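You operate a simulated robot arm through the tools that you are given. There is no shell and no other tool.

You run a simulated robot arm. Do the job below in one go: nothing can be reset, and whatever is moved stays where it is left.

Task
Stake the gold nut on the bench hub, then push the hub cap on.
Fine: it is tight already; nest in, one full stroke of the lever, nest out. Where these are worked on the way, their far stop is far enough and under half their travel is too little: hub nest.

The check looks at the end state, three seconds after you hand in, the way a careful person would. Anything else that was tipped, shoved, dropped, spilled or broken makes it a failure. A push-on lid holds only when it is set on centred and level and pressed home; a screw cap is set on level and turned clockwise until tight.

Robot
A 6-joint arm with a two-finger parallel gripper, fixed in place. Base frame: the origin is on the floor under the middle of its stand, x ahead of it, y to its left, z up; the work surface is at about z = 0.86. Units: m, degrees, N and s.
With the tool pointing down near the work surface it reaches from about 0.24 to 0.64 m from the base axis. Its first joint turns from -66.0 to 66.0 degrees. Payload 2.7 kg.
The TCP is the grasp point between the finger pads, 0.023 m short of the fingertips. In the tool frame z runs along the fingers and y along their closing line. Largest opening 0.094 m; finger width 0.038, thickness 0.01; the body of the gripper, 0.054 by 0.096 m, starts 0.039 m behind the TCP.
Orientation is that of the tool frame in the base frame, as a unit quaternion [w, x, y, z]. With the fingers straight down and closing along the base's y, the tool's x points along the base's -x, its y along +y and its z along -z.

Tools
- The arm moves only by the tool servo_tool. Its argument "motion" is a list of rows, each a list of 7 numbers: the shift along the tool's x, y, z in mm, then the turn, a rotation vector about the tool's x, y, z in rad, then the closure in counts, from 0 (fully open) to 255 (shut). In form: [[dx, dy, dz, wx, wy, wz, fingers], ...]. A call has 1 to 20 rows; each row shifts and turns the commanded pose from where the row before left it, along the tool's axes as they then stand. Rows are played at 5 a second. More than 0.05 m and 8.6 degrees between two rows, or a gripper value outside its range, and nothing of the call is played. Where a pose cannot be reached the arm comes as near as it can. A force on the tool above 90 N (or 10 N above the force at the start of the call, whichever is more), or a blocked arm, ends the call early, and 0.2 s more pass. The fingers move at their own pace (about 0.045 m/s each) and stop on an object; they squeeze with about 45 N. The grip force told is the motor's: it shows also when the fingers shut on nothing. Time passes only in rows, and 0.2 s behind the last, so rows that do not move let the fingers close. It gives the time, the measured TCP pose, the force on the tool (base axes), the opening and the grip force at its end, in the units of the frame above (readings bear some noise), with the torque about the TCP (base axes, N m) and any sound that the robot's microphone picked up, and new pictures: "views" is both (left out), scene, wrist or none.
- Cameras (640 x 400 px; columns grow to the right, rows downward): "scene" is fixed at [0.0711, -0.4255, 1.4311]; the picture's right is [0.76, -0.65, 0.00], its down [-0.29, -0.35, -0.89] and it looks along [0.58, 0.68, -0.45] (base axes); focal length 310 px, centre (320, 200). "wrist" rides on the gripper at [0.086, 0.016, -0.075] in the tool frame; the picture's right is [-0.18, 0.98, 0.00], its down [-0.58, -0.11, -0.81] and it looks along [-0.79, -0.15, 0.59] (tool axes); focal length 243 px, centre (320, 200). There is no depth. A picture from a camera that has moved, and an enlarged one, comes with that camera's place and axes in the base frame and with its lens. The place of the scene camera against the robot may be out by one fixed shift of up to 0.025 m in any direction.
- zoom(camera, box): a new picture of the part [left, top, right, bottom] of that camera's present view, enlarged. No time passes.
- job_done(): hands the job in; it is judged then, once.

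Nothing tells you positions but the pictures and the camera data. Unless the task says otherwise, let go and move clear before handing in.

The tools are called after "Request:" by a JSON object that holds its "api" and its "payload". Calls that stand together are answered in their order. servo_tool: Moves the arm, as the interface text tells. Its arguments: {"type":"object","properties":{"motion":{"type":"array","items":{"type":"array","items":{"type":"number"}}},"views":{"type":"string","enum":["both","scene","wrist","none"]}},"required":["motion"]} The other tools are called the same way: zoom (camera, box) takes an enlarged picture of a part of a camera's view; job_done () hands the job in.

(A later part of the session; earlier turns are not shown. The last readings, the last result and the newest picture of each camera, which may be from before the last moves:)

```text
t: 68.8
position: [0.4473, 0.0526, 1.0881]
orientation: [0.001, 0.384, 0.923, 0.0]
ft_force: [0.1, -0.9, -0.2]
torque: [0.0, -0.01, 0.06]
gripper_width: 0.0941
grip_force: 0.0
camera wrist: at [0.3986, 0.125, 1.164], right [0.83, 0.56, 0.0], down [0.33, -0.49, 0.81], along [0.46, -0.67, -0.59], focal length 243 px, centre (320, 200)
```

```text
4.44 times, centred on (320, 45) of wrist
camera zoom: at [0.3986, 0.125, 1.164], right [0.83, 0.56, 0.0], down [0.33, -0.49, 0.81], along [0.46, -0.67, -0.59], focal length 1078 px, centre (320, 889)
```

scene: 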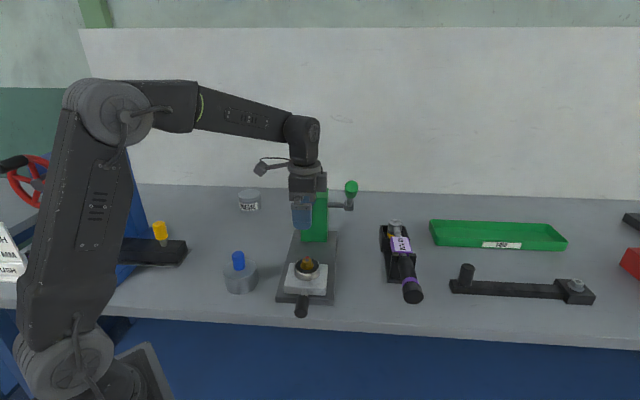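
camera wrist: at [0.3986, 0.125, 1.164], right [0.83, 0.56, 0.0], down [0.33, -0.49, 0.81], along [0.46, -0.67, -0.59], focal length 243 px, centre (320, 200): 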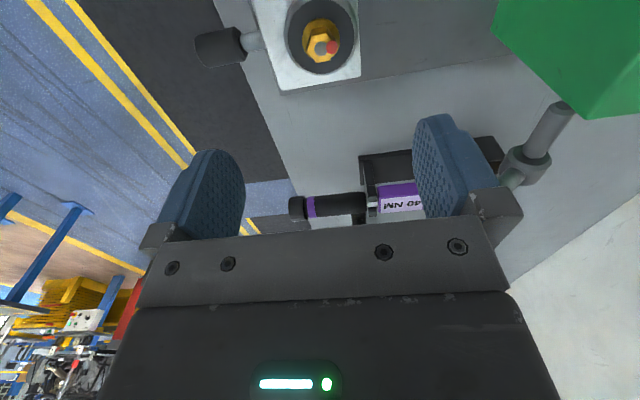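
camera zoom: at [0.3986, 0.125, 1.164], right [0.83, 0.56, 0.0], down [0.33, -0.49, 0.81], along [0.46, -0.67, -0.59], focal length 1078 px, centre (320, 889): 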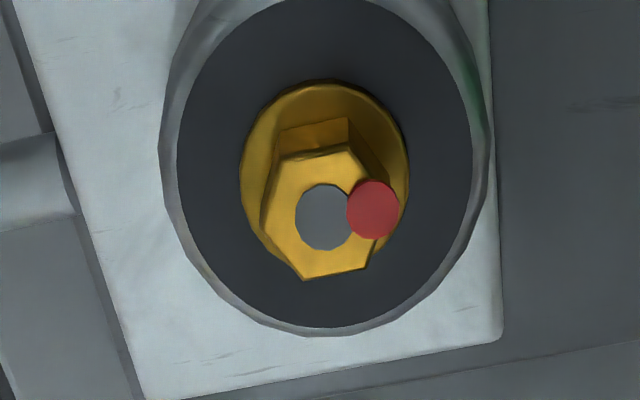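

The hub offset agrees in both views (within ~0.5 mm). I'll go back to the cap in the working orientation to pick it up.

Request:
{"api": "servo_tool", "payload": {"motion": [[0, 0, 0, 0, 0, -0.1428, 0], [0, 0, 0, 0, 0, -0.1428, 0], [0, 0, 0, 0, 0, -0.1428, 0], [0, 0, 0, 0, 0, -0.1428, 0], [0, 0, 0, 0, 0, -0.1428, 0], [0, 0, 0, 0, 0, -0.1428, 0], [0, 0, 0, 0, 0, -0.1428, 0], [0, 0, 0, 0, 0, -0.1428, 0], [0, 0, 0, 0, 0, -0.1428, 0], [0, 0, 0, 0, 0, -0.1428, 0], [0, 0, 0, 0, 0, -0.1428, 0], [0.4, 33.4, -3, 0, 0, 0, 0], [1, 34, -3, 0, 0, 0, 0], [1, 34, -3, 0, 0, 0, 0], [1, 34, -3, 0, 0, 0, 0], [1, 34, 0, 0, 0, 0, 0], [0, 0, 0, 0, 0, 0, 0], [0, 0, 0, 0, 0, 0, 0]], "views": "wrist"}}

Request:
{"api": "zoom", "payload": {"camera": "wrist", "box": [260, 0, 380, 90]}}

```text
t: 72.6
position: [0.3248, 0.1701, 1.1]
orientation: [0.002, -0.382, 0.924, 0.0]
ft_force: [0.2, -0.3, -0.3]
torque: [0.0, 0.0, 0.01]
gripper_width: 0.0939
grip_force: 0.1
camera wrist: at [0.253, 0.12, 1.1756], right [-0.56, 0.83, 0.0], down [0.49, 0.33, 0.81], along [0.67, 0.46, -0.59], focal length 243 px, centre (320, 200)
```

wrist: 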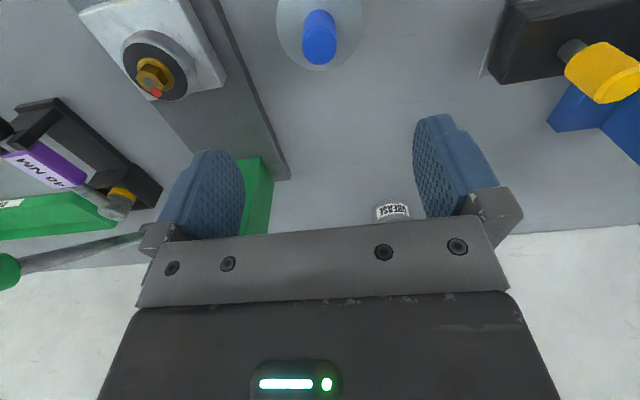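

```text
4.44 times, centred on (320, 45) of wrist
camera zoom: at [0.253, 0.12, 1.1756], right [-0.56, 0.83, 0.0], down [0.49, 0.33, 0.81], along [0.67, 0.46, -0.59], focal length 1078 px, centre (320, 889)
```

zoom: 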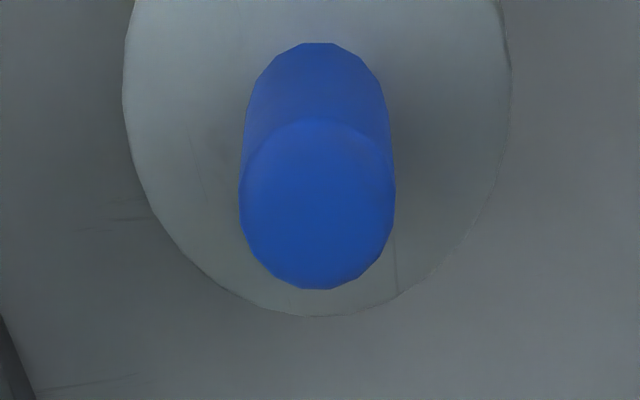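

Request:
{"api": "servo_tool", "payload": {"motion": [[0, -0.5, 25, 0, 0, 0, 0], [0, 0, 25, 0, 0, 0, 0], [0, 0, 25, 0, 0, 0, 0], [0, 0, 25, 0, 0, 0, 0], [0, 0, 25, 0, 0, 0, 0], [0, 0, 20, 0, 0, 0, 0], [0, 0, 14, 0, 0, 0, 0], [0, 0, 0, 0, 0, 0, 0], [0, 0, 0, 0, 0, 0, 120], [0, 0, 0, 0, 0, 0, 200], [0, 0, 0, 0, 0, 0, 255], [0, 0, 0, 0, 0, 0, 255], [0, 0, 0, 0, 0, 0, 255]], "views": "wrist"}}

```text
t: 75.4
position: [0.326, 0.1699, 0.9415]
orientation: [0.0, -0.383, 0.924, 0.0]
ft_force: [0.4, 0.3, -0.6]
torque: [0.0, -0.02, 0.0]
gripper_width: 0.0286
grip_force: 44.6
camera wrist: at [0.2538, 0.1186, 1.017], right [-0.56, 0.83, 0.0], down [0.49, 0.33, 0.81], along [0.67, 0.46, -0.59], focal length 243 px, centre (320, 200)
```

wrist: 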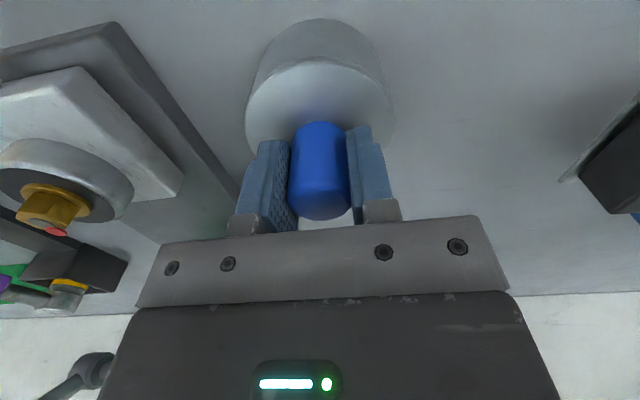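

The cap is held squarely. I'll lift it and carry it over to the hub.

Request:
{"api": "servo_tool", "payload": {"motion": [[0, 0, -10, 0, 0, 0, 255], [0, 0, -20, 0, 0, 0, 255], [0, 0, -30, 0, 0, 0, 255], [0, 0, -30, 0, 0, 0, 255], [0, 0, -30, 0, 0, 0, 255], [0, 0, 0, 0, 0, 0, 255], [-0.9, -24, 0, 0, 0, 0, 255], [-0.8, -25, 0, 0, 0, 0, 255], [-0.8, -25, 0, 0, 0, 0, 255], [-0.8, -25, 0, 0, 0, 0, 255], [-0.8, -25, 0, 0, 0, 0, 255], [-0.8, -25, 0, 0, 0, 0, 255], [0, -19.8, 0, 0, 0, 0, 255], [0, 0, 0, 0, 0, 0, 255], [0, 0, 0, 0, 0, 0, 255]]}}

Request:
{"api": "zoom", "payload": {"camera": "scene", "box": [240, 170, 380, 320]}}

Request:
{"api": "zoom", "payload": {"camera": "wrist", "box": [220, 0, 420, 200]}}

```text
t: 78.6
position: [0.4485, 0.0523, 1.0613]
orientation: [0.002, -0.382, 0.924, -0.001]
ft_force: [0.1, 0.2, -1.2]
torque: [-0.03, 0.0, -0.01]
gripper_width: 0.0284
grip_force: 45.0
camera wrist: at [0.3755, 0.0025, 1.1365], right [-0.56, 0.83, 0.0], down [0.49, 0.33, 0.81], along [0.67, 0.46, -0.59], focal length 243 px, centre (320, 200)
```

scene: 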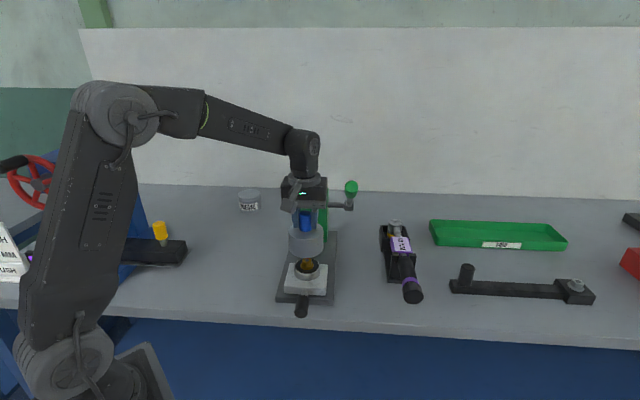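
wrist: 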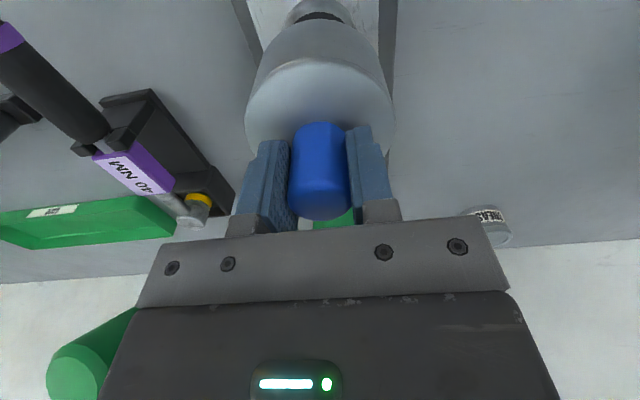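

```text
2.67 times, centred on (310, 245) of scene
camera zoom: at [0.0711, -0.4255, 1.4311], right [0.76, -0.65, 0.0], down [-0.29, -0.35, -0.89], along [0.58, 0.68, -0.45], focal length 825 px, centre (347, 80)
```

zoom: 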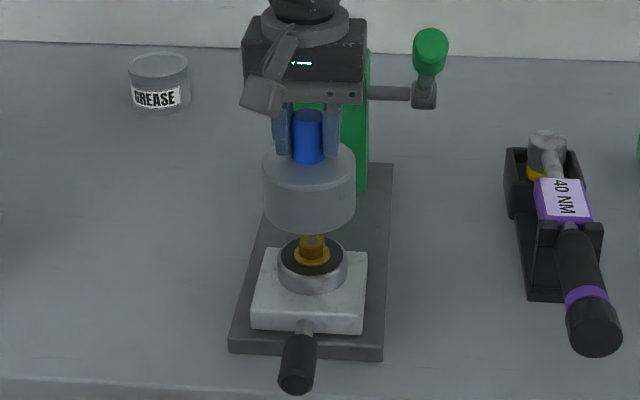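

```text
2.00 times, centred on (320, 100) of wrist
camera zoom: at [0.3755, 0.0025, 1.1365], right [-0.56, 0.83, 0.0], down [0.49, 0.33, 0.81], along [0.67, 0.46, -0.59], focal length 485 px, centre (320, 400)
```

zoom: 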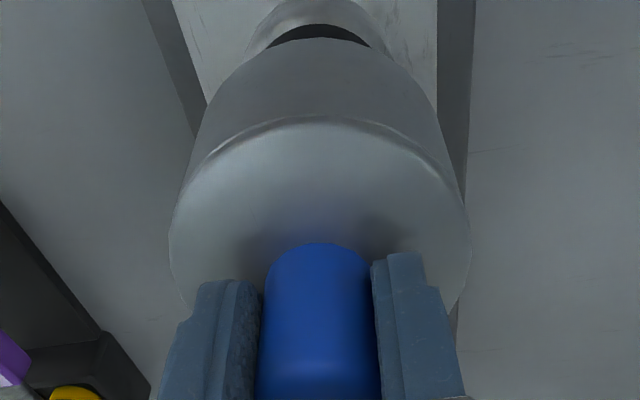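

Request:
{"api": "servo_tool", "payload": {"motion": [[0, 0, 15, 0, 0, 0, 255], [0, 0, 15, 0, 0, 0, 255], [0, 0, 10, 0, 0, 0, 255], [0, 0, 7, 0, 0, 0, 255], [0, 0, 0, 0, 0, 0, 255]]}}

Request:
{"api": "zoom", "payload": {"camera": "scene", "box": [260, 210, 350, 310]}}

Request:
{"api": "zoom", "payload": {"camera": "wrist", "box": [220, 0, 420, 200]}}

```text
t: 79.8
position: [0.4488, 0.0533, 1.0137]
orientation: [0.0, -0.383, 0.924, 0.0]
ft_force: [0.4, -0.4, -0.3]
torque: [0.0, 0.0, -0.04]
gripper_width: 0.0289
grip_force: 45.5
camera wrist: at [0.3759, 0.0031, 1.0895], right [-0.56, 0.83, 0.0], down [0.49, 0.33, 0.81], along [0.67, 0.46, -0.59], focal length 243 px, centre (320, 200)
```

scene: 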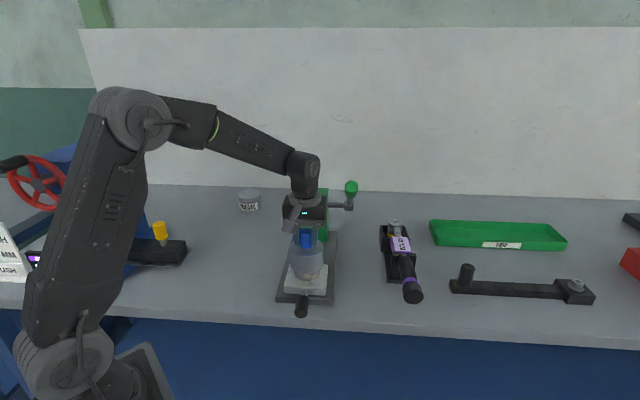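
wrist: 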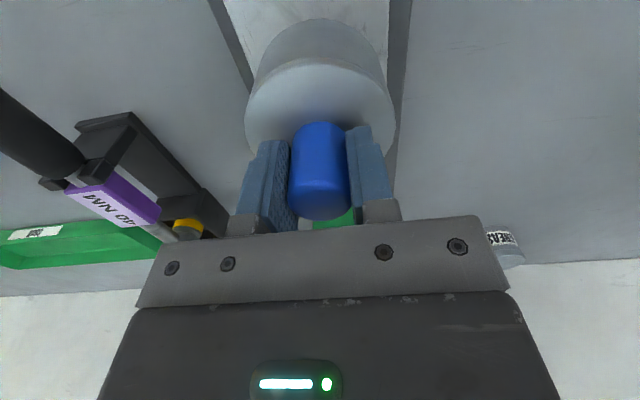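

```text
4.00 times, centred on (305, 260) of scene
camera zoom: at [0.0711, -0.4255, 1.4311], right [0.76, -0.65, 0.0], down [-0.29, -0.35, -0.89], along [0.58, 0.68, -0.45], focal length 1238 px, centre (380, -40)
```

zoom: 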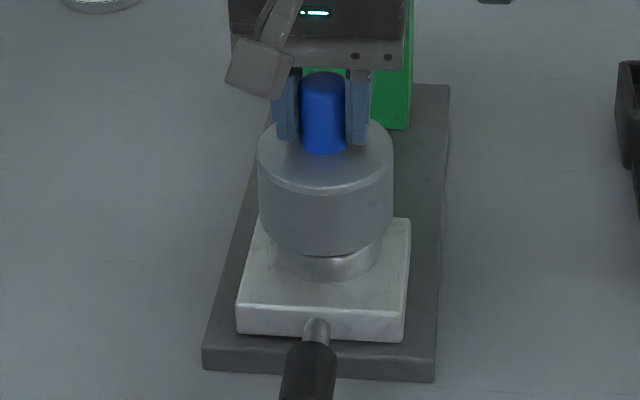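

```text
2.00 times, centred on (320, 100) of wrist
camera zoom: at [0.3759, 0.0031, 1.0895], right [-0.56, 0.83, 0.0], down [0.49, 0.33, 0.81], along [0.67, 0.46, -0.59], focal length 485 px, centre (320, 400)
```

zoom: 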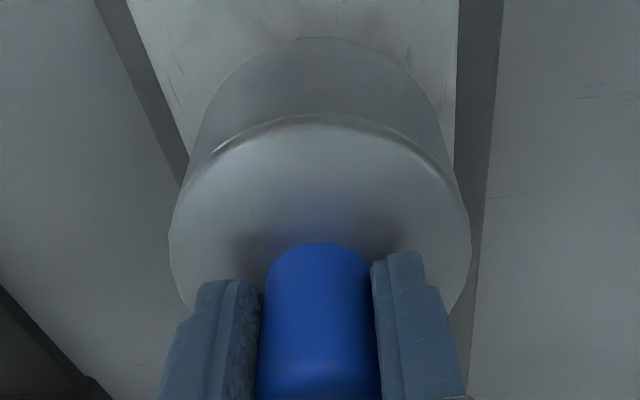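

Request:
{"api": "zoom", "payload": {"camera": "scene", "box": [284, 236, 344, 286]}}

```text
8.00 times, centred on (314, 261) of scene
camera zoom: at [0.0711, -0.4255, 1.4311], right [0.76, -0.65, 0.0], down [-0.29, -0.35, -0.89], along [0.58, 0.68, -0.45], focal length 2476 px, centre (368, -288)
```

zoom: 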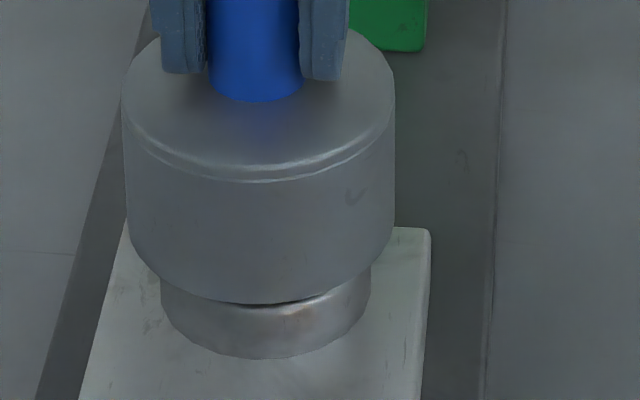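

Seen from the scene camera, the cap is roughly 1 mm left of the hub. I'll nudge it and lower gently while watching the force.

Request:
{"api": "servo_tool", "payload": {"motion": [[0, -0.7, 0, 0, 0, 0, 255], [0, 0, 2, 0, 0, 0, 255], [0, 0, 2, 0, 0, 0, 255], [0, 0, 2, 0, 0, 0, 255], [0, 0, 2, 0, 0, 0, 255], [0, 0, 0, 0, 0, 0, 255]], "views": "scene"}}

Request:
{"api": "zoom", "payload": {"camera": "scene", "box": [284, 236, 344, 286]}}

```text
t: 81.2
position: [0.4491, 0.0525, 1.0062]
orientation: [0.001, -0.383, 0.924, -0.001]
ft_force: [-0.2, -0.3, -1.2]
torque: [0.01, -0.06, -0.01]
gripper_width: 0.0285
grip_force: 45.0
```

scene: 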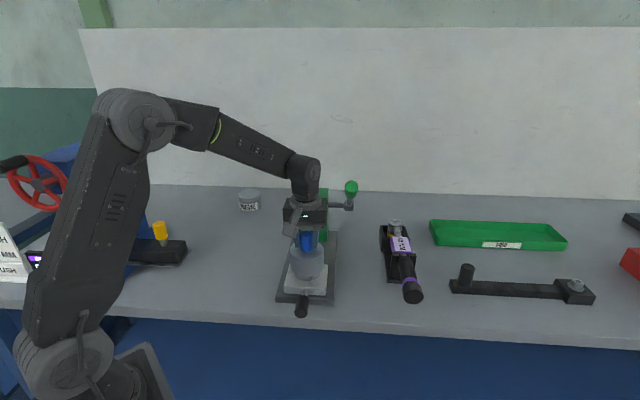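

```text
8.00 times, centred on (314, 261) of scene
camera zoom: at [0.0711, -0.4255, 1.4311], right [0.76, -0.65, 0.0], down [-0.29, -0.35, -0.89], along [0.58, 0.68, -0.45], focal length 2476 px, centre (368, -288)
```

zoom: 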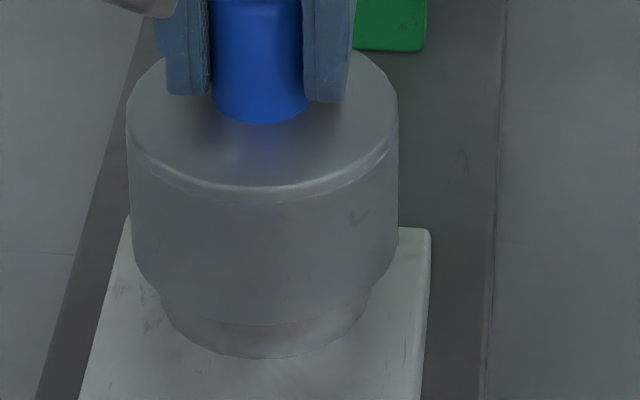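

Request:
{"api": "servo_tool", "payload": {"motion": [[0, 0, 2, 0, 0, 0, 255], [0, 0, 2, 0, 0, 0, 255], [0, 0, 2, 0, 0, 0, 255], [0, 0, 2, 0, 0, 0, 255], [0, 0, 2, 0, 0, 0, 255], [0, 0, 0, 0, 0, 0, 255]], "views": "scene"}}

Request:
{"api": "zoom", "payload": {"camera": "scene", "box": [284, 236, 344, 286]}}

```text
t: 82.6
position: [0.4483, 0.0535, 0.9957]
orientation: [0.001, -0.383, 0.924, 0.0]
ft_force: [-0.1, -0.3, -1.6]
torque: [-0.02, 0.02, -0.02]
gripper_width: 0.0287
grip_force: 44.9
```

scene: 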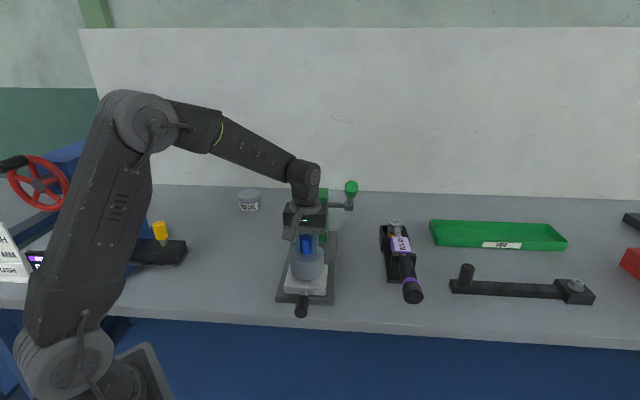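

```text
8.00 times, centred on (314, 261) of scene
camera zoom: at [0.0711, -0.4255, 1.4311], right [0.76, -0.65, 0.0], down [-0.29, -0.35, -0.89], along [0.58, 0.68, -0.45], focal length 2476 px, centre (368, -288)
```

zoom: 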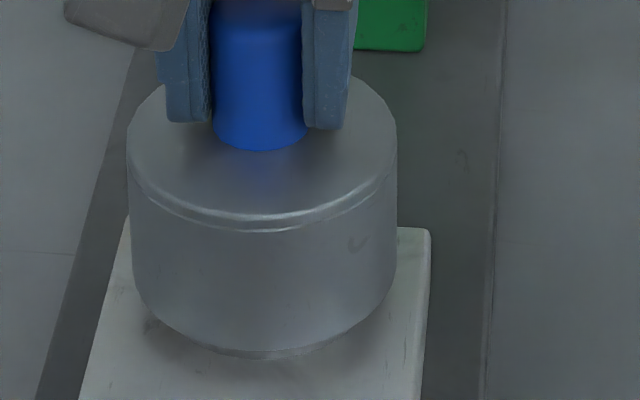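

The cap is sliding over the hub freely. I'll continue down until it meets resistance.

Request:
{"api": "servo_tool", "payload": {"motion": [[0, 0, 1.5, 0, 0, 0, 255], [0, 0, 1.5, 0, 0, 0, 255], [0, 0, 1.5, 0, 0, 0, 255], [0, 0, 1.5, 0, 0, 0, 255], [0, 0, 0, 0, 0, 0, 255]], "views": "scene"}}

Request:
{"api": "zoom", "payload": {"camera": "scene", "box": [284, 236, 344, 286]}}

```text
t: 83.8
position: [0.4493, 0.0525, 0.9905]
orientation: [0.0, -0.383, 0.924, 0.0]
ft_force: [-0.5, -0.1, -1.6]
torque: [0.01, 0.03, 0.03]
gripper_width: 0.0284
grip_force: 44.8
```

scene: 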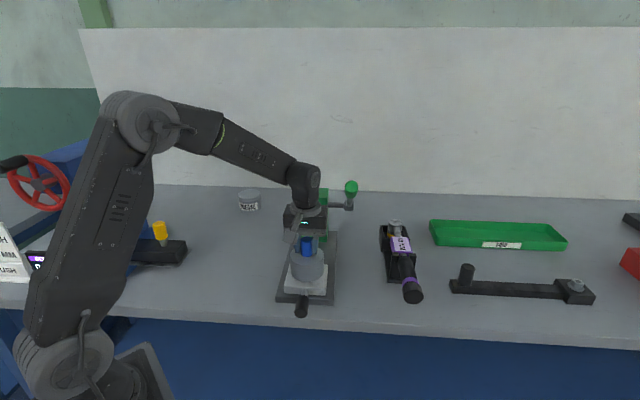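

```text
8.00 times, centred on (314, 261) of scene
camera zoom: at [0.0711, -0.4255, 1.4311], right [0.76, -0.65, 0.0], down [-0.29, -0.35, -0.89], along [0.58, 0.68, -0.45], focal length 2476 px, centre (368, -288)
```

zoom: 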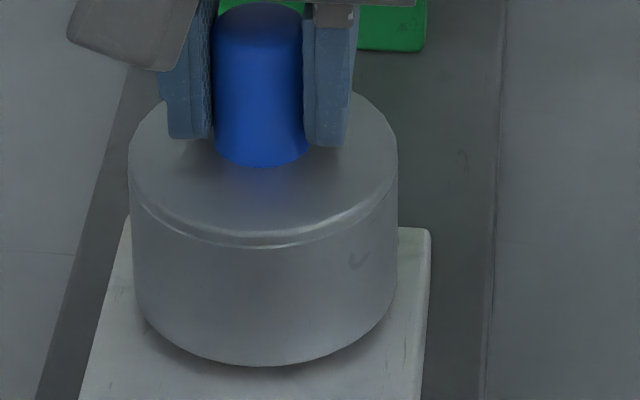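

Request:
{"api": "servo_tool", "payload": {"motion": [[0, 0, 1, 0, 0, 0, 255], [0, 0, 1, 0, 0, 0, 255], [0, 0, 1, 0, 0, 0, 255], [0, 0, 0, 0, 0, 0, 255]], "views": "none"}}

```text
t: 84.8
position: [0.4478, 0.0541, 0.9898]
orientation: [0.003, -0.382, 0.924, -0.001]
ft_force: [-8.8, 3.9, 28.6]
torque: [-0.47, 0.89, 0.02]
gripper_width: 0.0289
grip_force: 45.5
```

Contact at cap-bottom z≈0.909 with ~29 N, so it's reaching its seat. I'll press a bit further and look at it.

Request:
{"api": "servo_tool", "payload": {"motion": [[0, 0, 1, 0, 0, 0, 255], [0, 0, 1, 0, 0, 0, 255], [0, 0, 0, 0, 0, 0, 255]]}}

Request:
{"api": "zoom", "payload": {"camera": "scene", "box": [284, 236, 344, 286]}}

Request:
{"api": "zoom", "payload": {"camera": "wrist", "box": [220, 0, 420, 200]}}

```text
t: 85.6
position: [0.45, 0.0546, 0.9884]
orientation: [0.006, -0.383, 0.924, 0.0]
ft_force: [-9.2, 7.6, 43.6]
torque: [0.5, 0.77, 0.05]
gripper_width: 0.029
grip_force: 44.6
camera wrist: at [0.3769, 0.0029, 1.0638], right [-0.56, 0.83, 0.0], down [0.48, 0.33, 0.81], along [0.67, 0.46, -0.58], focal length 243 px, centre (320, 200)
```

scene: 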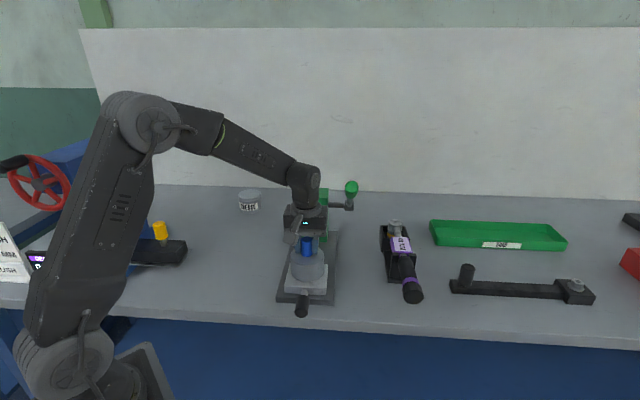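
wrist: 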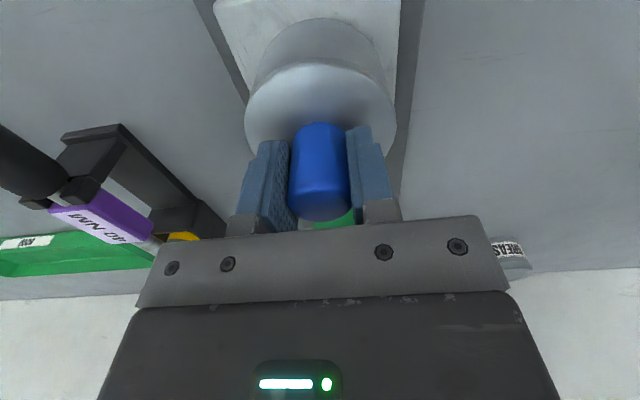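

```text
8.00 times, centred on (314, 261) of scene
camera zoom: at [0.0702, -0.4254, 1.4312], right [0.76, -0.65, 0.0], down [-0.29, -0.35, -0.89], along [0.58, 0.68, -0.45], focal length 2476 px, centre (368, -288)
```

zoom: 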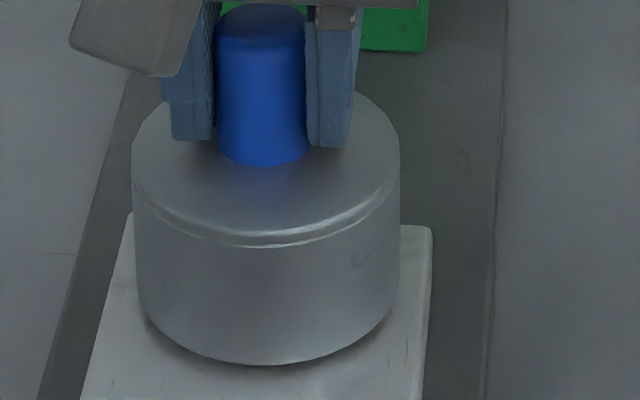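

```text
2.00 times, centred on (320, 100) of wrist
camera zoom: at [0.3769, 0.0029, 1.0638], right [-0.56, 0.83, 0.0], down [0.48, 0.33, 0.81], along [0.67, 0.46, -0.58], focal length 485 px, centre (320, 400)
```

zoom: 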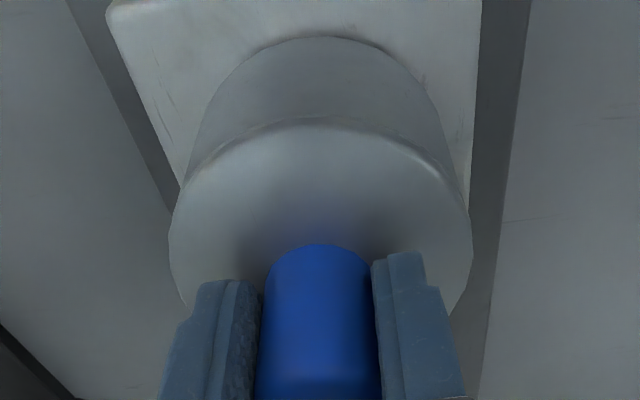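

The cap is on over the hub. I'll release it, check how it sits, then press down on the knob top with closed fingers for a central, level push.

Request:
{"api": "servo_tool", "payload": {"motion": [[0, 0, -2, 0, 0, 0, 255], [0, 0, 0, 0, 0, 0, 120], [0, 0, 0, 0, 0, 0, 60], [0, 0, 0, 0, 0, 0, 60], [0, 0, -20, 0, 0, 0, 60], [0, 0, -25, 0, 0, 0, 60], [0, 0, -25, 0, 0, 0, 60], [0, 0, 0, 0, 0, 0, 60], [0, 0, 0, 0, 0, 0, 60]]}}

Request:
{"api": "zoom", "payload": {"camera": "scene", "box": [284, 236, 344, 286]}}

Request:
{"api": "zoom", "payload": {"camera": "wrist", "box": [230, 0, 410, 150]}}

```text
t: 87.6
position: [0.4477, 0.0536, 1.0579]
orientation: [0.001, -0.383, 0.924, -0.001]
ft_force: [0.6, 0.0, 0.6]
torque: [0.01, 0.01, 0.01]
gripper_width: 0.0721
grip_force: 0.1
camera wrist: at [0.3758, 0.0024, 1.1334], right [-0.56, 0.83, 0.0], down [0.49, 0.33, 0.81], along [0.67, 0.46, -0.59], focal length 243 px, centre (320, 200)
```

scene: 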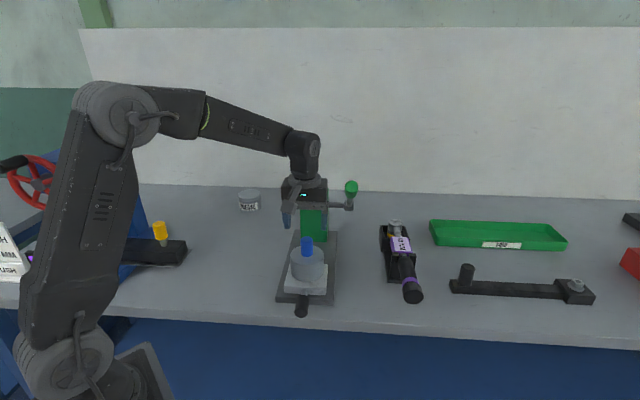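
wrist: 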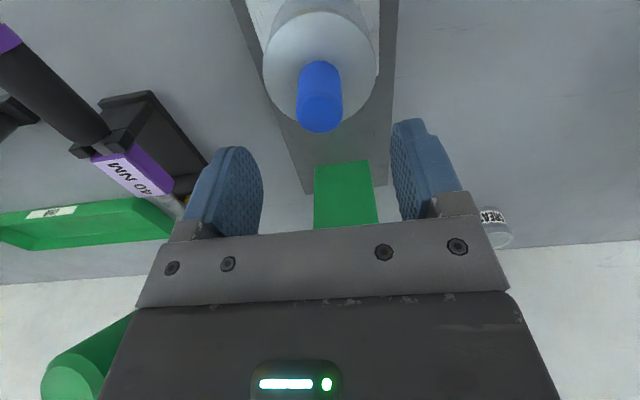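

```text
8.00 times, centred on (314, 261) of scene
camera zoom: at [0.0711, -0.4255, 1.4311], right [0.76, -0.65, 0.0], down [-0.29, -0.35, -0.89], along [0.58, 0.68, -0.45], focal length 2476 px, centre (368, -288)
```

zoom: 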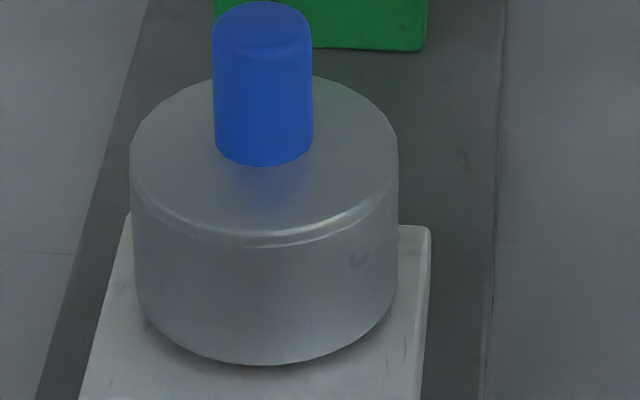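

```text
2.67 times, centred on (320, 75) of wrist
camera zoom: at [0.3758, 0.0024, 1.1334], right [-0.56, 0.83, 0.0], down [0.49, 0.33, 0.81], along [0.67, 0.46, -0.59], focal length 647 px, centre (320, 533)
```

zoom: 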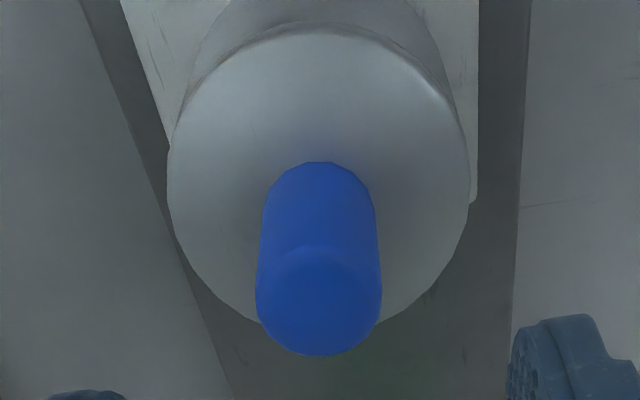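

Request:
{"api": "servo_tool", "payload": {"motion": [[0, 0, 0, 0, 0, 0, 160], [0, 0, 0, 0, 0, 0, 255], [0, 0, 0, 0, 0, 0, 255], [0, 0, 0, 0, 0, 0, 255], [0, 0, 10, 0, 0, 0, 255], [0, 0, 10, 0, 0, 0, 255], [0, 0, 7, 0, 0, 0, 255], [0, 0, 3, 0, 0, 0, 255], [0, 0, 2, 0, 0, 0, 255], [0, 0, 2, 0, 0, 0, 255], [0, 0, 0, 0, 0, 0, 255]]}}

Request:
{"api": "zoom", "payload": {"camera": "scene", "box": [274, 216, 344, 286]}}

```text
t: 90.0
position: [0.449, 0.0526, 1.0256]
orientation: [0.004, -0.383, 0.924, -0.001]
ft_force: [-6.3, 3.0, 29.4]
torque: [0.04, 0.26, -0.18]
gripper_width: 0.0003
grip_force: 42.4
camera wrist: at [0.3767, 0.0028, 1.1013], right [-0.56, 0.83, 0.0], down [0.48, 0.33, 0.81], along [0.67, 0.46, -0.59], focal length 243 px, centre (320, 200)
```

scene: 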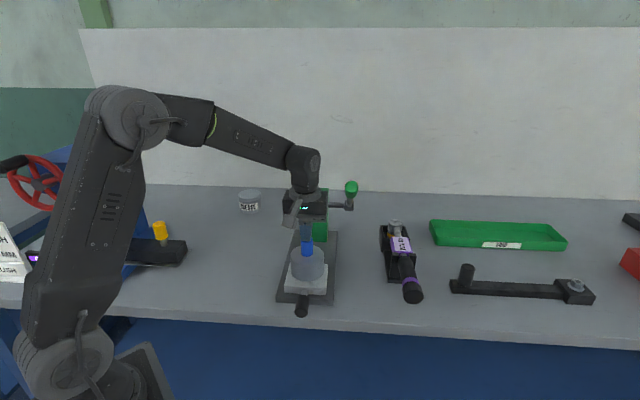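
wrist: 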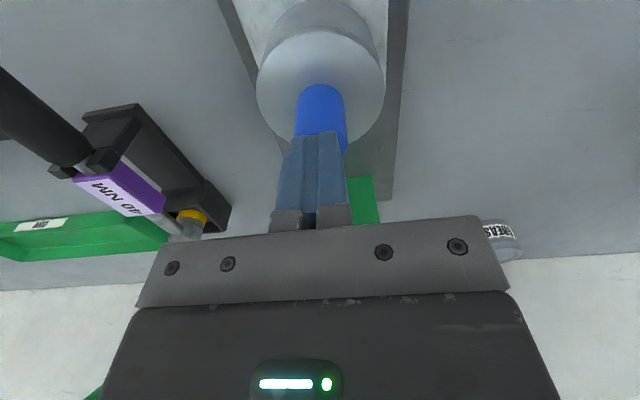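

```text
5.71 times, centred on (309, 251) of scene
camera zoom: at [0.0705, -0.4255, 1.4312], right [0.76, -0.65, 0.0], down [-0.29, -0.35, -0.89], along [0.58, 0.68, -0.45], focal length 1768 px, centre (383, -91)
```

zoom: 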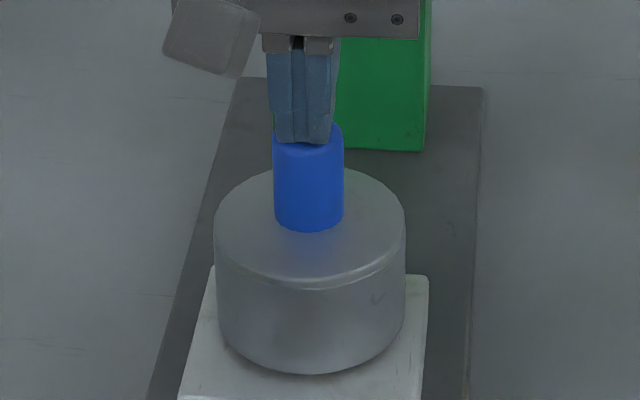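

Request:
{"api": "servo_tool", "payload": {"motion": [[0, 0, 1, 0, 0, 0, 255], [0, 0, 1, 0, 0, 0, 255], [0, 0, 1, 0, 0, 0, 255], [0, 0, 0, 0, 0, 0, 255]], "views": "none"}}

```text
t: 91.0
position: [0.4508, 0.0549, 1.0256]
orientation: [0.007, -0.383, 0.924, -0.002]
ft_force: [-10.0, 8.2, 50.3]
torque: [0.0, 0.53, -0.05]
gripper_width: 0.0
grip_force: 42.6
```

Request:
{"api": "servo_tool", "payload": {"motion": [[0, 0, 1, 0, 0, 0, 255], [0, 0, 1, 0, 0, 0, 255], [0, 0, 1, 0, 0, 0, 255], [0, 0, 0, 0, 0, 0, 255], [0, 0, 0, 0, 0, 0, 255]]}}

Request:
{"api": "zoom", "payload": {"camera": "scene", "box": [274, 216, 344, 286]}}

```text
t: 92.2
position: [0.4513, 0.0547, 1.0251]
orientation: [0.012, -0.383, 0.924, -0.002]
ft_force: [-17.3, 16.3, 64.4]
torque: [0.03, 0.79, -0.19]
gripper_width: 0.0
grip_force: 42.7
camera wrist: at [0.3768, 0.0034, 1.0999], right [-0.56, 0.83, -0.01], down [0.47, 0.33, 0.82], along [0.68, 0.46, -0.57], focal length 243 px, centre (320, 200)
```

scene: 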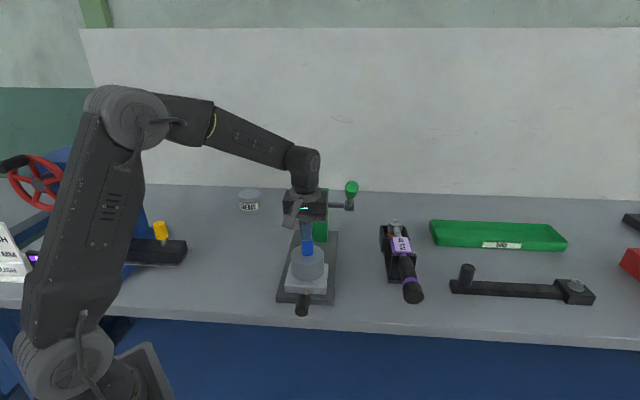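
wrist: 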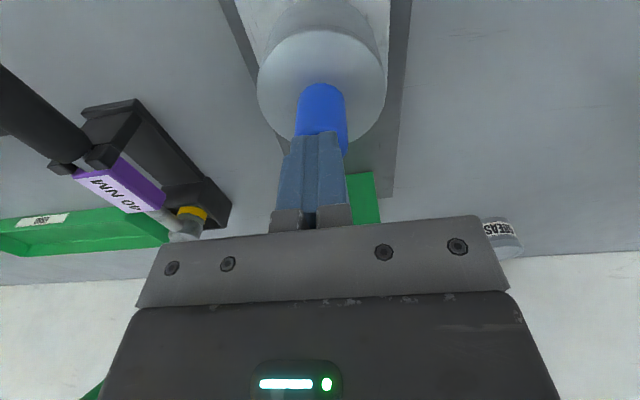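

```text
5.71 times, centred on (309, 251) of scene
camera zoom: at [0.0696, -0.4251, 1.4313], right [0.76, -0.65, 0.0], down [-0.29, -0.35, -0.89], along [0.58, 0.68, -0.45], focal length 1768 px, centre (383, -91)
```

zoom: 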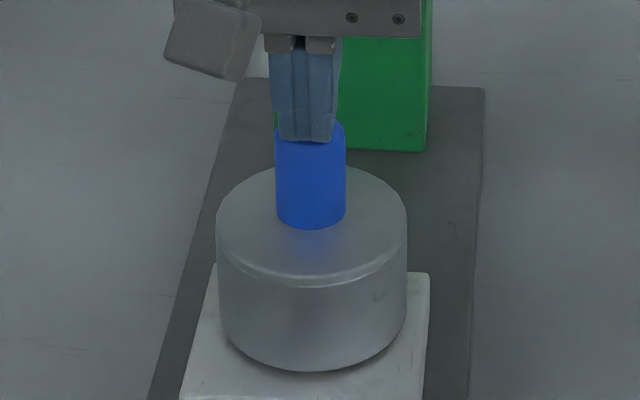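

Request:
{"api": "servo_tool", "payload": {"motion": [[0, 1, 0, 0, 0, 0, 255], [0, 1, 0.5, 0, 0, 0, 255], [0, 0, 1, 0, 0, 0, 255], [0, 0, 0, 0, 0, 0, 255], [0, 0, 0, 0, 0, 0, 255]], "views": "none"}}

Request:
{"api": "zoom", "payload": {"camera": "scene", "box": [290, 250, 330, 280]}}

```text
t: 93.4
position: [0.4505, 0.054, 1.0253]
orientation: [0.014, -0.383, 0.924, -0.003]
ft_force: [-7.7, 3.5, 70.5]
torque: [-0.41, 0.69, -0.06]
gripper_width: 0.0002
grip_force: 42.6
```

```text
13.33 times, centred on (310, 265) of scene
camera zoom: at [0.0698, -0.4255, 1.4312], right [0.76, -0.65, 0.0], down [-0.29, -0.35, -0.89], along [0.58, 0.68, -0.45], focal length 4127 px, centre (453, -667)
```

zoom: 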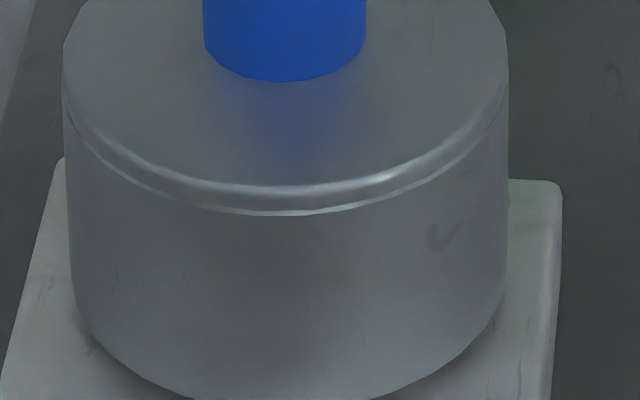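

Request:
{"api": "zoom", "payload": {"camera": "scene", "box": [294, 268, 326, 288]}}

Request:
{"api": "servo_tool", "payload": {"motion": [[0, 0, -4, 0, 0, 0, 255], [0, 0, -6, 0, 0, 0, 255], [0, 0, -20, 0, 0, 0, 255], [0, 0, 0, 0, 0, 0, 255]], "views": "scene"}}

Request:
{"api": "zoom", "payload": {"camera": "scene", "box": [294, 268, 326, 288]}}

Request:
{"api": "zoom", "payload": {"camera": "wrist", "box": [230, 0, 410, 150]}}

```text
16.00 times, centred on (310, 278) of scene
camera zoom: at [0.0698, -0.4255, 1.4312], right [0.76, -0.65, 0.0], down [-0.29, -0.35, -0.89], along [0.58, 0.68, -0.45], focal length 4952 px, centre (480, -1048)
```

zoom: 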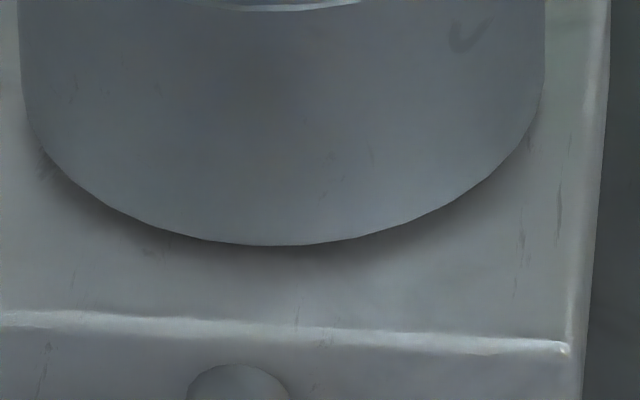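

```text
t: 94.4
position: [0.4458, 0.0553, 1.0448]
orientation: [-0.001, -0.383, 0.924, 0.0]
ft_force: [0.0, -0.3, -0.5]
torque: [0.0, -0.05, 0.02]
gripper_width: 0.0001
grip_force: 42.2
```

scene: 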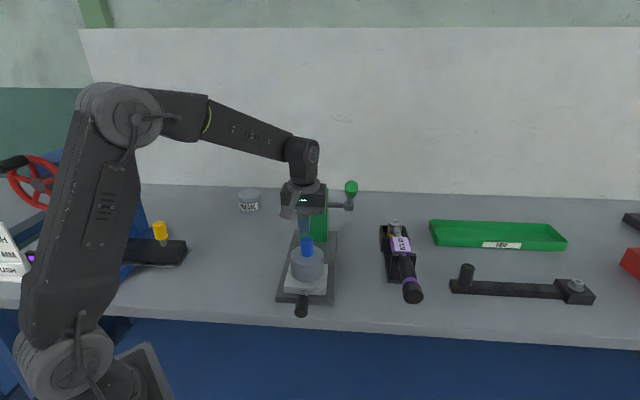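

```text
16.00 times, centred on (310, 278) of scene
camera zoom: at [0.0711, -0.4255, 1.4311], right [0.76, -0.65, 0.0], down [-0.29, -0.35, -0.89], along [0.58, 0.68, -0.45], focal length 4952 px, centre (480, -1048)
```

zoom: 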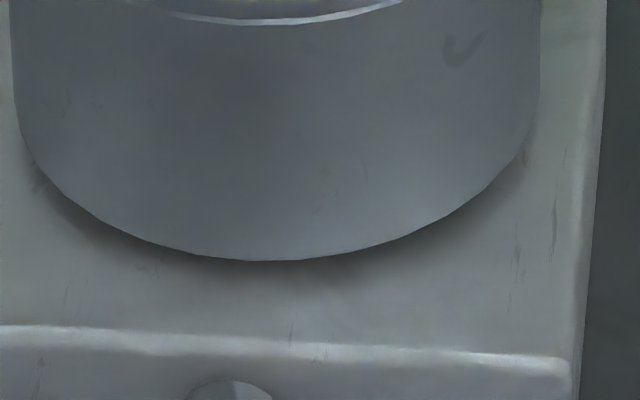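

```text
2.67 times, centred on (320, 75) of wrist
camera zoom: at [0.3744, 0.0042, 1.1209], right [-0.56, 0.83, 0.0], down [0.49, 0.33, 0.81], along [0.66, 0.46, -0.59], focal length 647 px, centre (320, 533)
```

zoom: 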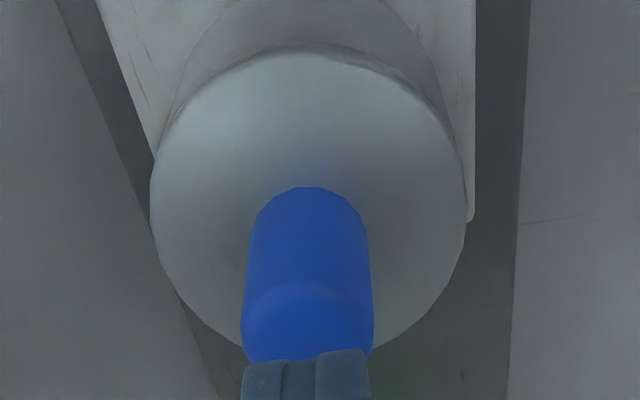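

Request:
{"api": "zoom", "payload": {"camera": "scene", "box": [284, 236, 344, 286]}}

```text
8.00 times, centred on (314, 261) of scene
camera zoom: at [0.0711, -0.4255, 1.4311], right [0.76, -0.65, 0.0], down [-0.29, -0.35, -0.89], along [0.58, 0.68, -0.45], focal length 2476 px, centre (368, -288)
```

zoom: 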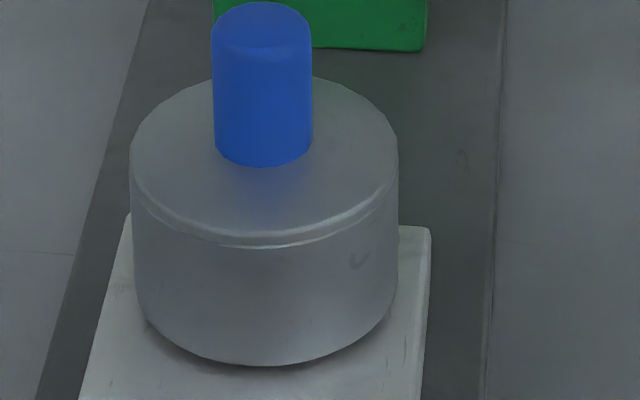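

The cap sits level and didn't move under a 70 N push. I'll do a light pull check: re-grip the knob and lift about a millimetre to see whether it's held.

Request:
{"api": "servo_tool", "payload": {"motion": [[0, -1.7, -10, 0, 0, 0, 120], [0, -1.8, -10, 0, 0, 0, 0], [0, 0, 0, 0, 0, 0, 0], [0, 0, 0, 0, 0, 0, 0]], "views": "wrist"}}

Request:
{"api": "zoom", "payload": {"camera": "wrist", "box": [230, 0, 410, 150]}}

```text
t: 95.4
position: [0.4489, 0.051, 1.0658]
orientation: [0.002, -0.383, 0.924, 0.0]
ft_force: [-0.3, 0.7, -0.5]
torque: [0.02, 0.01, 0.0]
gripper_width: 0.0854
grip_force: 0.1
camera wrist: at [0.3773, 0.0011, 1.1418], right [-0.56, 0.83, 0.0], down [0.49, 0.33, 0.81], along [0.67, 0.46, -0.59], focal length 243 px, centre (320, 200)
```

wrist: 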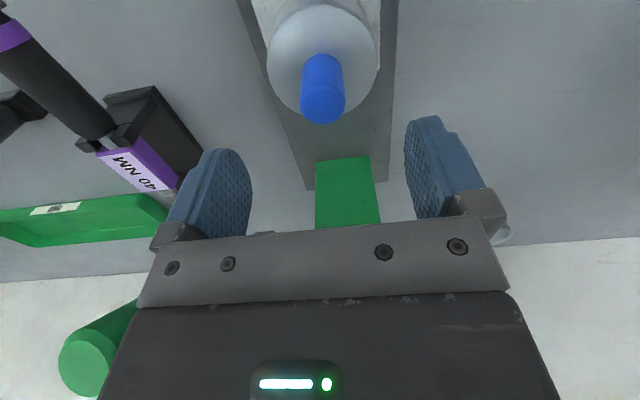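

```text
2.67 times, centred on (320, 75) of wrist
camera zoom: at [0.3773, 0.0011, 1.1418], right [-0.56, 0.83, 0.0], down [0.49, 0.33, 0.81], along [0.67, 0.46, -0.59], focal length 647 px, centre (320, 533)
```

zoom: 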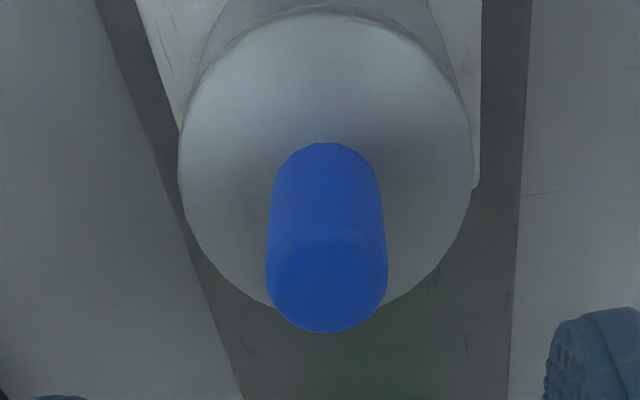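

Request:
{"api": "servo_tool", "payload": {"motion": [[0, 1.7, 20, 0, 0, 0, 0], [0, 0, 20, 0, 0, 0, 0], [0, 0, 20, 0, 0, 0, 0], [0, 0, 13, 0, 0, 0, 0], [0, 0, 0, 0, 0, 0, 0], [0, 0, 0, 0, 0, 0, 120], [0, 0, 0, 0, 0, 0, 200], [0, 0, 0, 0, 0, 0, 255], [0, 0, 0, 0, 0, 0, 255], [0, 0, 0, 0, 0, 0, 255]], "views": "wrist"}}

```text
t: 97.6
position: [0.4488, 0.0516, 0.9936]
orientation: [0.001, -0.382, 0.924, 0.0]
ft_force: [-1.4, 2.4, 0.2]
torque: [0.05, 0.03, 0.02]
gripper_width: 0.0285
grip_force: 44.7
camera wrist: at [0.3765, 0.002, 1.0686], right [-0.56, 0.83, 0.0], down [0.49, 0.33, 0.81], along [0.67, 0.46, -0.59], focal length 243 px, centre (320, 200)
```

wrist: 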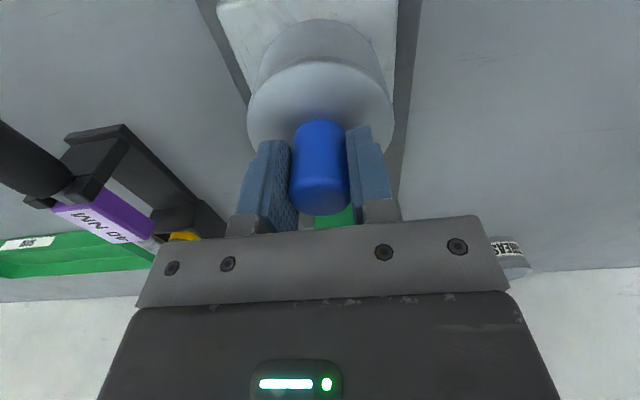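

Gripped with hardly any side load, so the cap is well centred. Now a tiny lift check of about 1 mm.

Request:
{"api": "servo_tool", "payload": {"motion": [[0, 0, -0.6, 0, 0, 0, 255], [0, 0, -0.6, 0, 0, 0, 255], [0, 0, 0, 0, 0, 0, 255], [0, 0, 0, 0, 0, 0, 255]], "views": "none"}}

```text
t: 98.6
position: [0.4499, 0.0522, 0.9951]
orientation: [0.001, -0.383, 0.924, 0.0]
ft_force: [0.1, -1.1, -1.0]
torque: [-0.05, 0.01, 0.0]
gripper_width: 0.0286
grip_force: 44.7
```

Request:
{"api": "servo_tool", "payload": {"motion": [[0, 0, -1, 0, 0, 0, 255], [0, 0, 0, 0, 0, 0, 255], [0, 0, 0, 0, 0, 0, 255]], "views": "scene"}}

Request:
{"api": "zoom", "payload": {"camera": "scene", "box": [284, 236, 344, 286]}}

```text
t: 99.4
position: [0.4485, 0.052, 0.9958]
orientation: [0.001, -0.383, 0.924, -0.001]
ft_force: [-0.4, 0.4, -1.5]
torque: [0.02, 0.01, -0.01]
gripper_width: 0.0286
grip_force: 44.7
```

scene: 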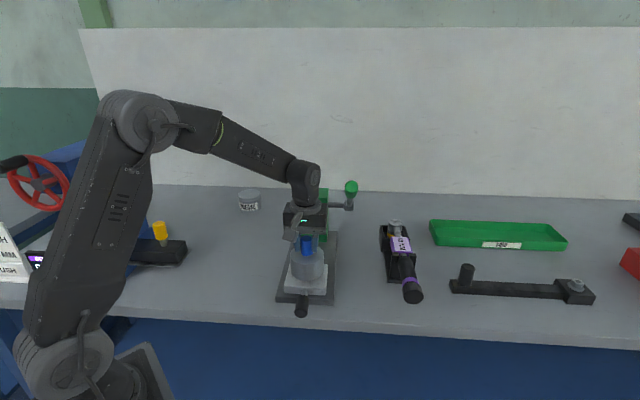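

```text
8.00 times, centred on (314, 261) of scene
camera zoom: at [0.0711, -0.4255, 1.4311], right [0.76, -0.65, 0.0], down [-0.29, -0.35, -0.89], along [0.58, 0.68, -0.45], focal length 2476 px, centre (368, -288)
```

zoom: 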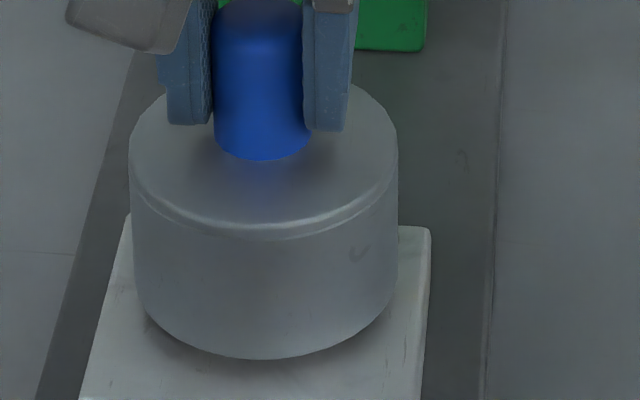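

The cap lifts freely, so it isn't home yet. While pressing, the arm drifted about 3 mm along the axis and probably dragged the cap off-centre. I'll find the true centre by probing the side clearance gently while the cap is over the hub.

Request:
{"api": "servo_tool", "payload": {"motion": [[1, 0, 0, 0, 0, 0, 255], [0, 0, 0, 0, 0, 0, 255], [0, 0, 0, 0, 0, 0, 255]], "views": "none"}}

Request:
{"api": "servo_tool", "payload": {"motion": [[1, 0, 0, 0, 0, 0, 255], [0, 0, 0, 0, 0, 0, 255], [0, 0, 0, 0, 0, 0, 255]], "views": "none"}}

Request:
{"api": "servo_tool", "payload": {"motion": [[1, 0, 0, 0, 0, 0, 255], [0, 0, 0, 0, 0, 0, 255], [0, 0, 0, 0, 0, 0, 255]], "views": "none"}}

```text
t: 100.2
position: [0.4489, 0.0521, 0.9952]
orientation: [0.001, -0.382, 0.924, 0.0]
ft_force: [0.1, 0.3, -2.3]
torque: [-0.01, 0.01, 0.0]
gripper_width: 0.0284
grip_force: 44.6
```

```text
t: 101.0
position: [0.446, 0.0504, 0.9942]
orientation: [0.001, -0.383, 0.924, 0.0]
ft_force: [-0.1, 0.8, -1.5]
torque: [0.09, -0.05, -0.04]
gripper_width: 0.0283
grip_force: 45.0
```

```text
t: 101.8
position: [0.4473, 0.0504, 0.9957]
orientation: [0.001, -0.382, 0.924, -0.001]
ft_force: [2.2, 3.6, -0.9]
torque: [0.24, -0.13, -0.03]
gripper_width: 0.0284
grip_force: 45.3
```

Request:
{"api": "servo_tool", "payload": {"motion": [[1, 0, 0, 0, 0, 0, 255], [0, 0, 0, 0, 0, 0, 255], [0, 0, 0, 0, 0, 0, 255]], "views": "none"}}

Request:
{"api": "servo_tool", "payload": {"motion": [[-4, 0, 0, 0, 0, 0, 255], [0, 0, 0, 0, 0, 0, 255], [0, 0, 0, 0, 0, 0, 255]], "views": "none"}}

Request:
{"api": "servo_tool", "payload": {"motion": [[-1, 0, 0, 0, 0, 0, 255], [0, 0, 0, 0, 0, 0, 255], [0, 0, 0, 0, 0, 0, 255]], "views": "none"}}

Request:
{"api": "servo_tool", "payload": {"motion": [[-1, 0, 0, 0, 0, 0, 255], [0, 0, 0, 0, 0, 0, 255], [0, 0, 0, 0, 0, 0, 255]], "views": "none"}}

```text
t: 102.6
position: [0.4457, 0.0505, 0.9946]
orientation: [0.002, -0.383, 0.924, -0.001]
ft_force: [8.5, 8.3, -5.3]
torque: [0.58, -0.6, -0.05]
gripper_width: 0.0286
grip_force: 45.0
```

```text
t: 103.4
position: [0.4486, 0.0527, 0.9955]
orientation: [0.0, -0.383, 0.924, -0.001]
ft_force: [0.2, 0.5, -1.5]
torque: [-0.03, -0.01, -0.03]
gripper_width: 0.0282
grip_force: 44.9
```

```text
t: 104.2
position: [0.4499, 0.0525, 0.9944]
orientation: [0.0, -0.383, 0.924, -0.001]
ft_force: [-1.8, -1.8, 0.1]
torque: [-0.2, 0.14, -0.01]
gripper_width: 0.0284
grip_force: 44.9
```

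```text
t: 105.0
position: [0.4497, 0.0554, 0.9948]
orientation: [0.001, -0.382, 0.924, 0.0]
ft_force: [-1.8, -0.8, 1.0]
torque: [-0.14, 0.17, 0.01]
gripper_width: 0.0285
grip_force: 45.0
```

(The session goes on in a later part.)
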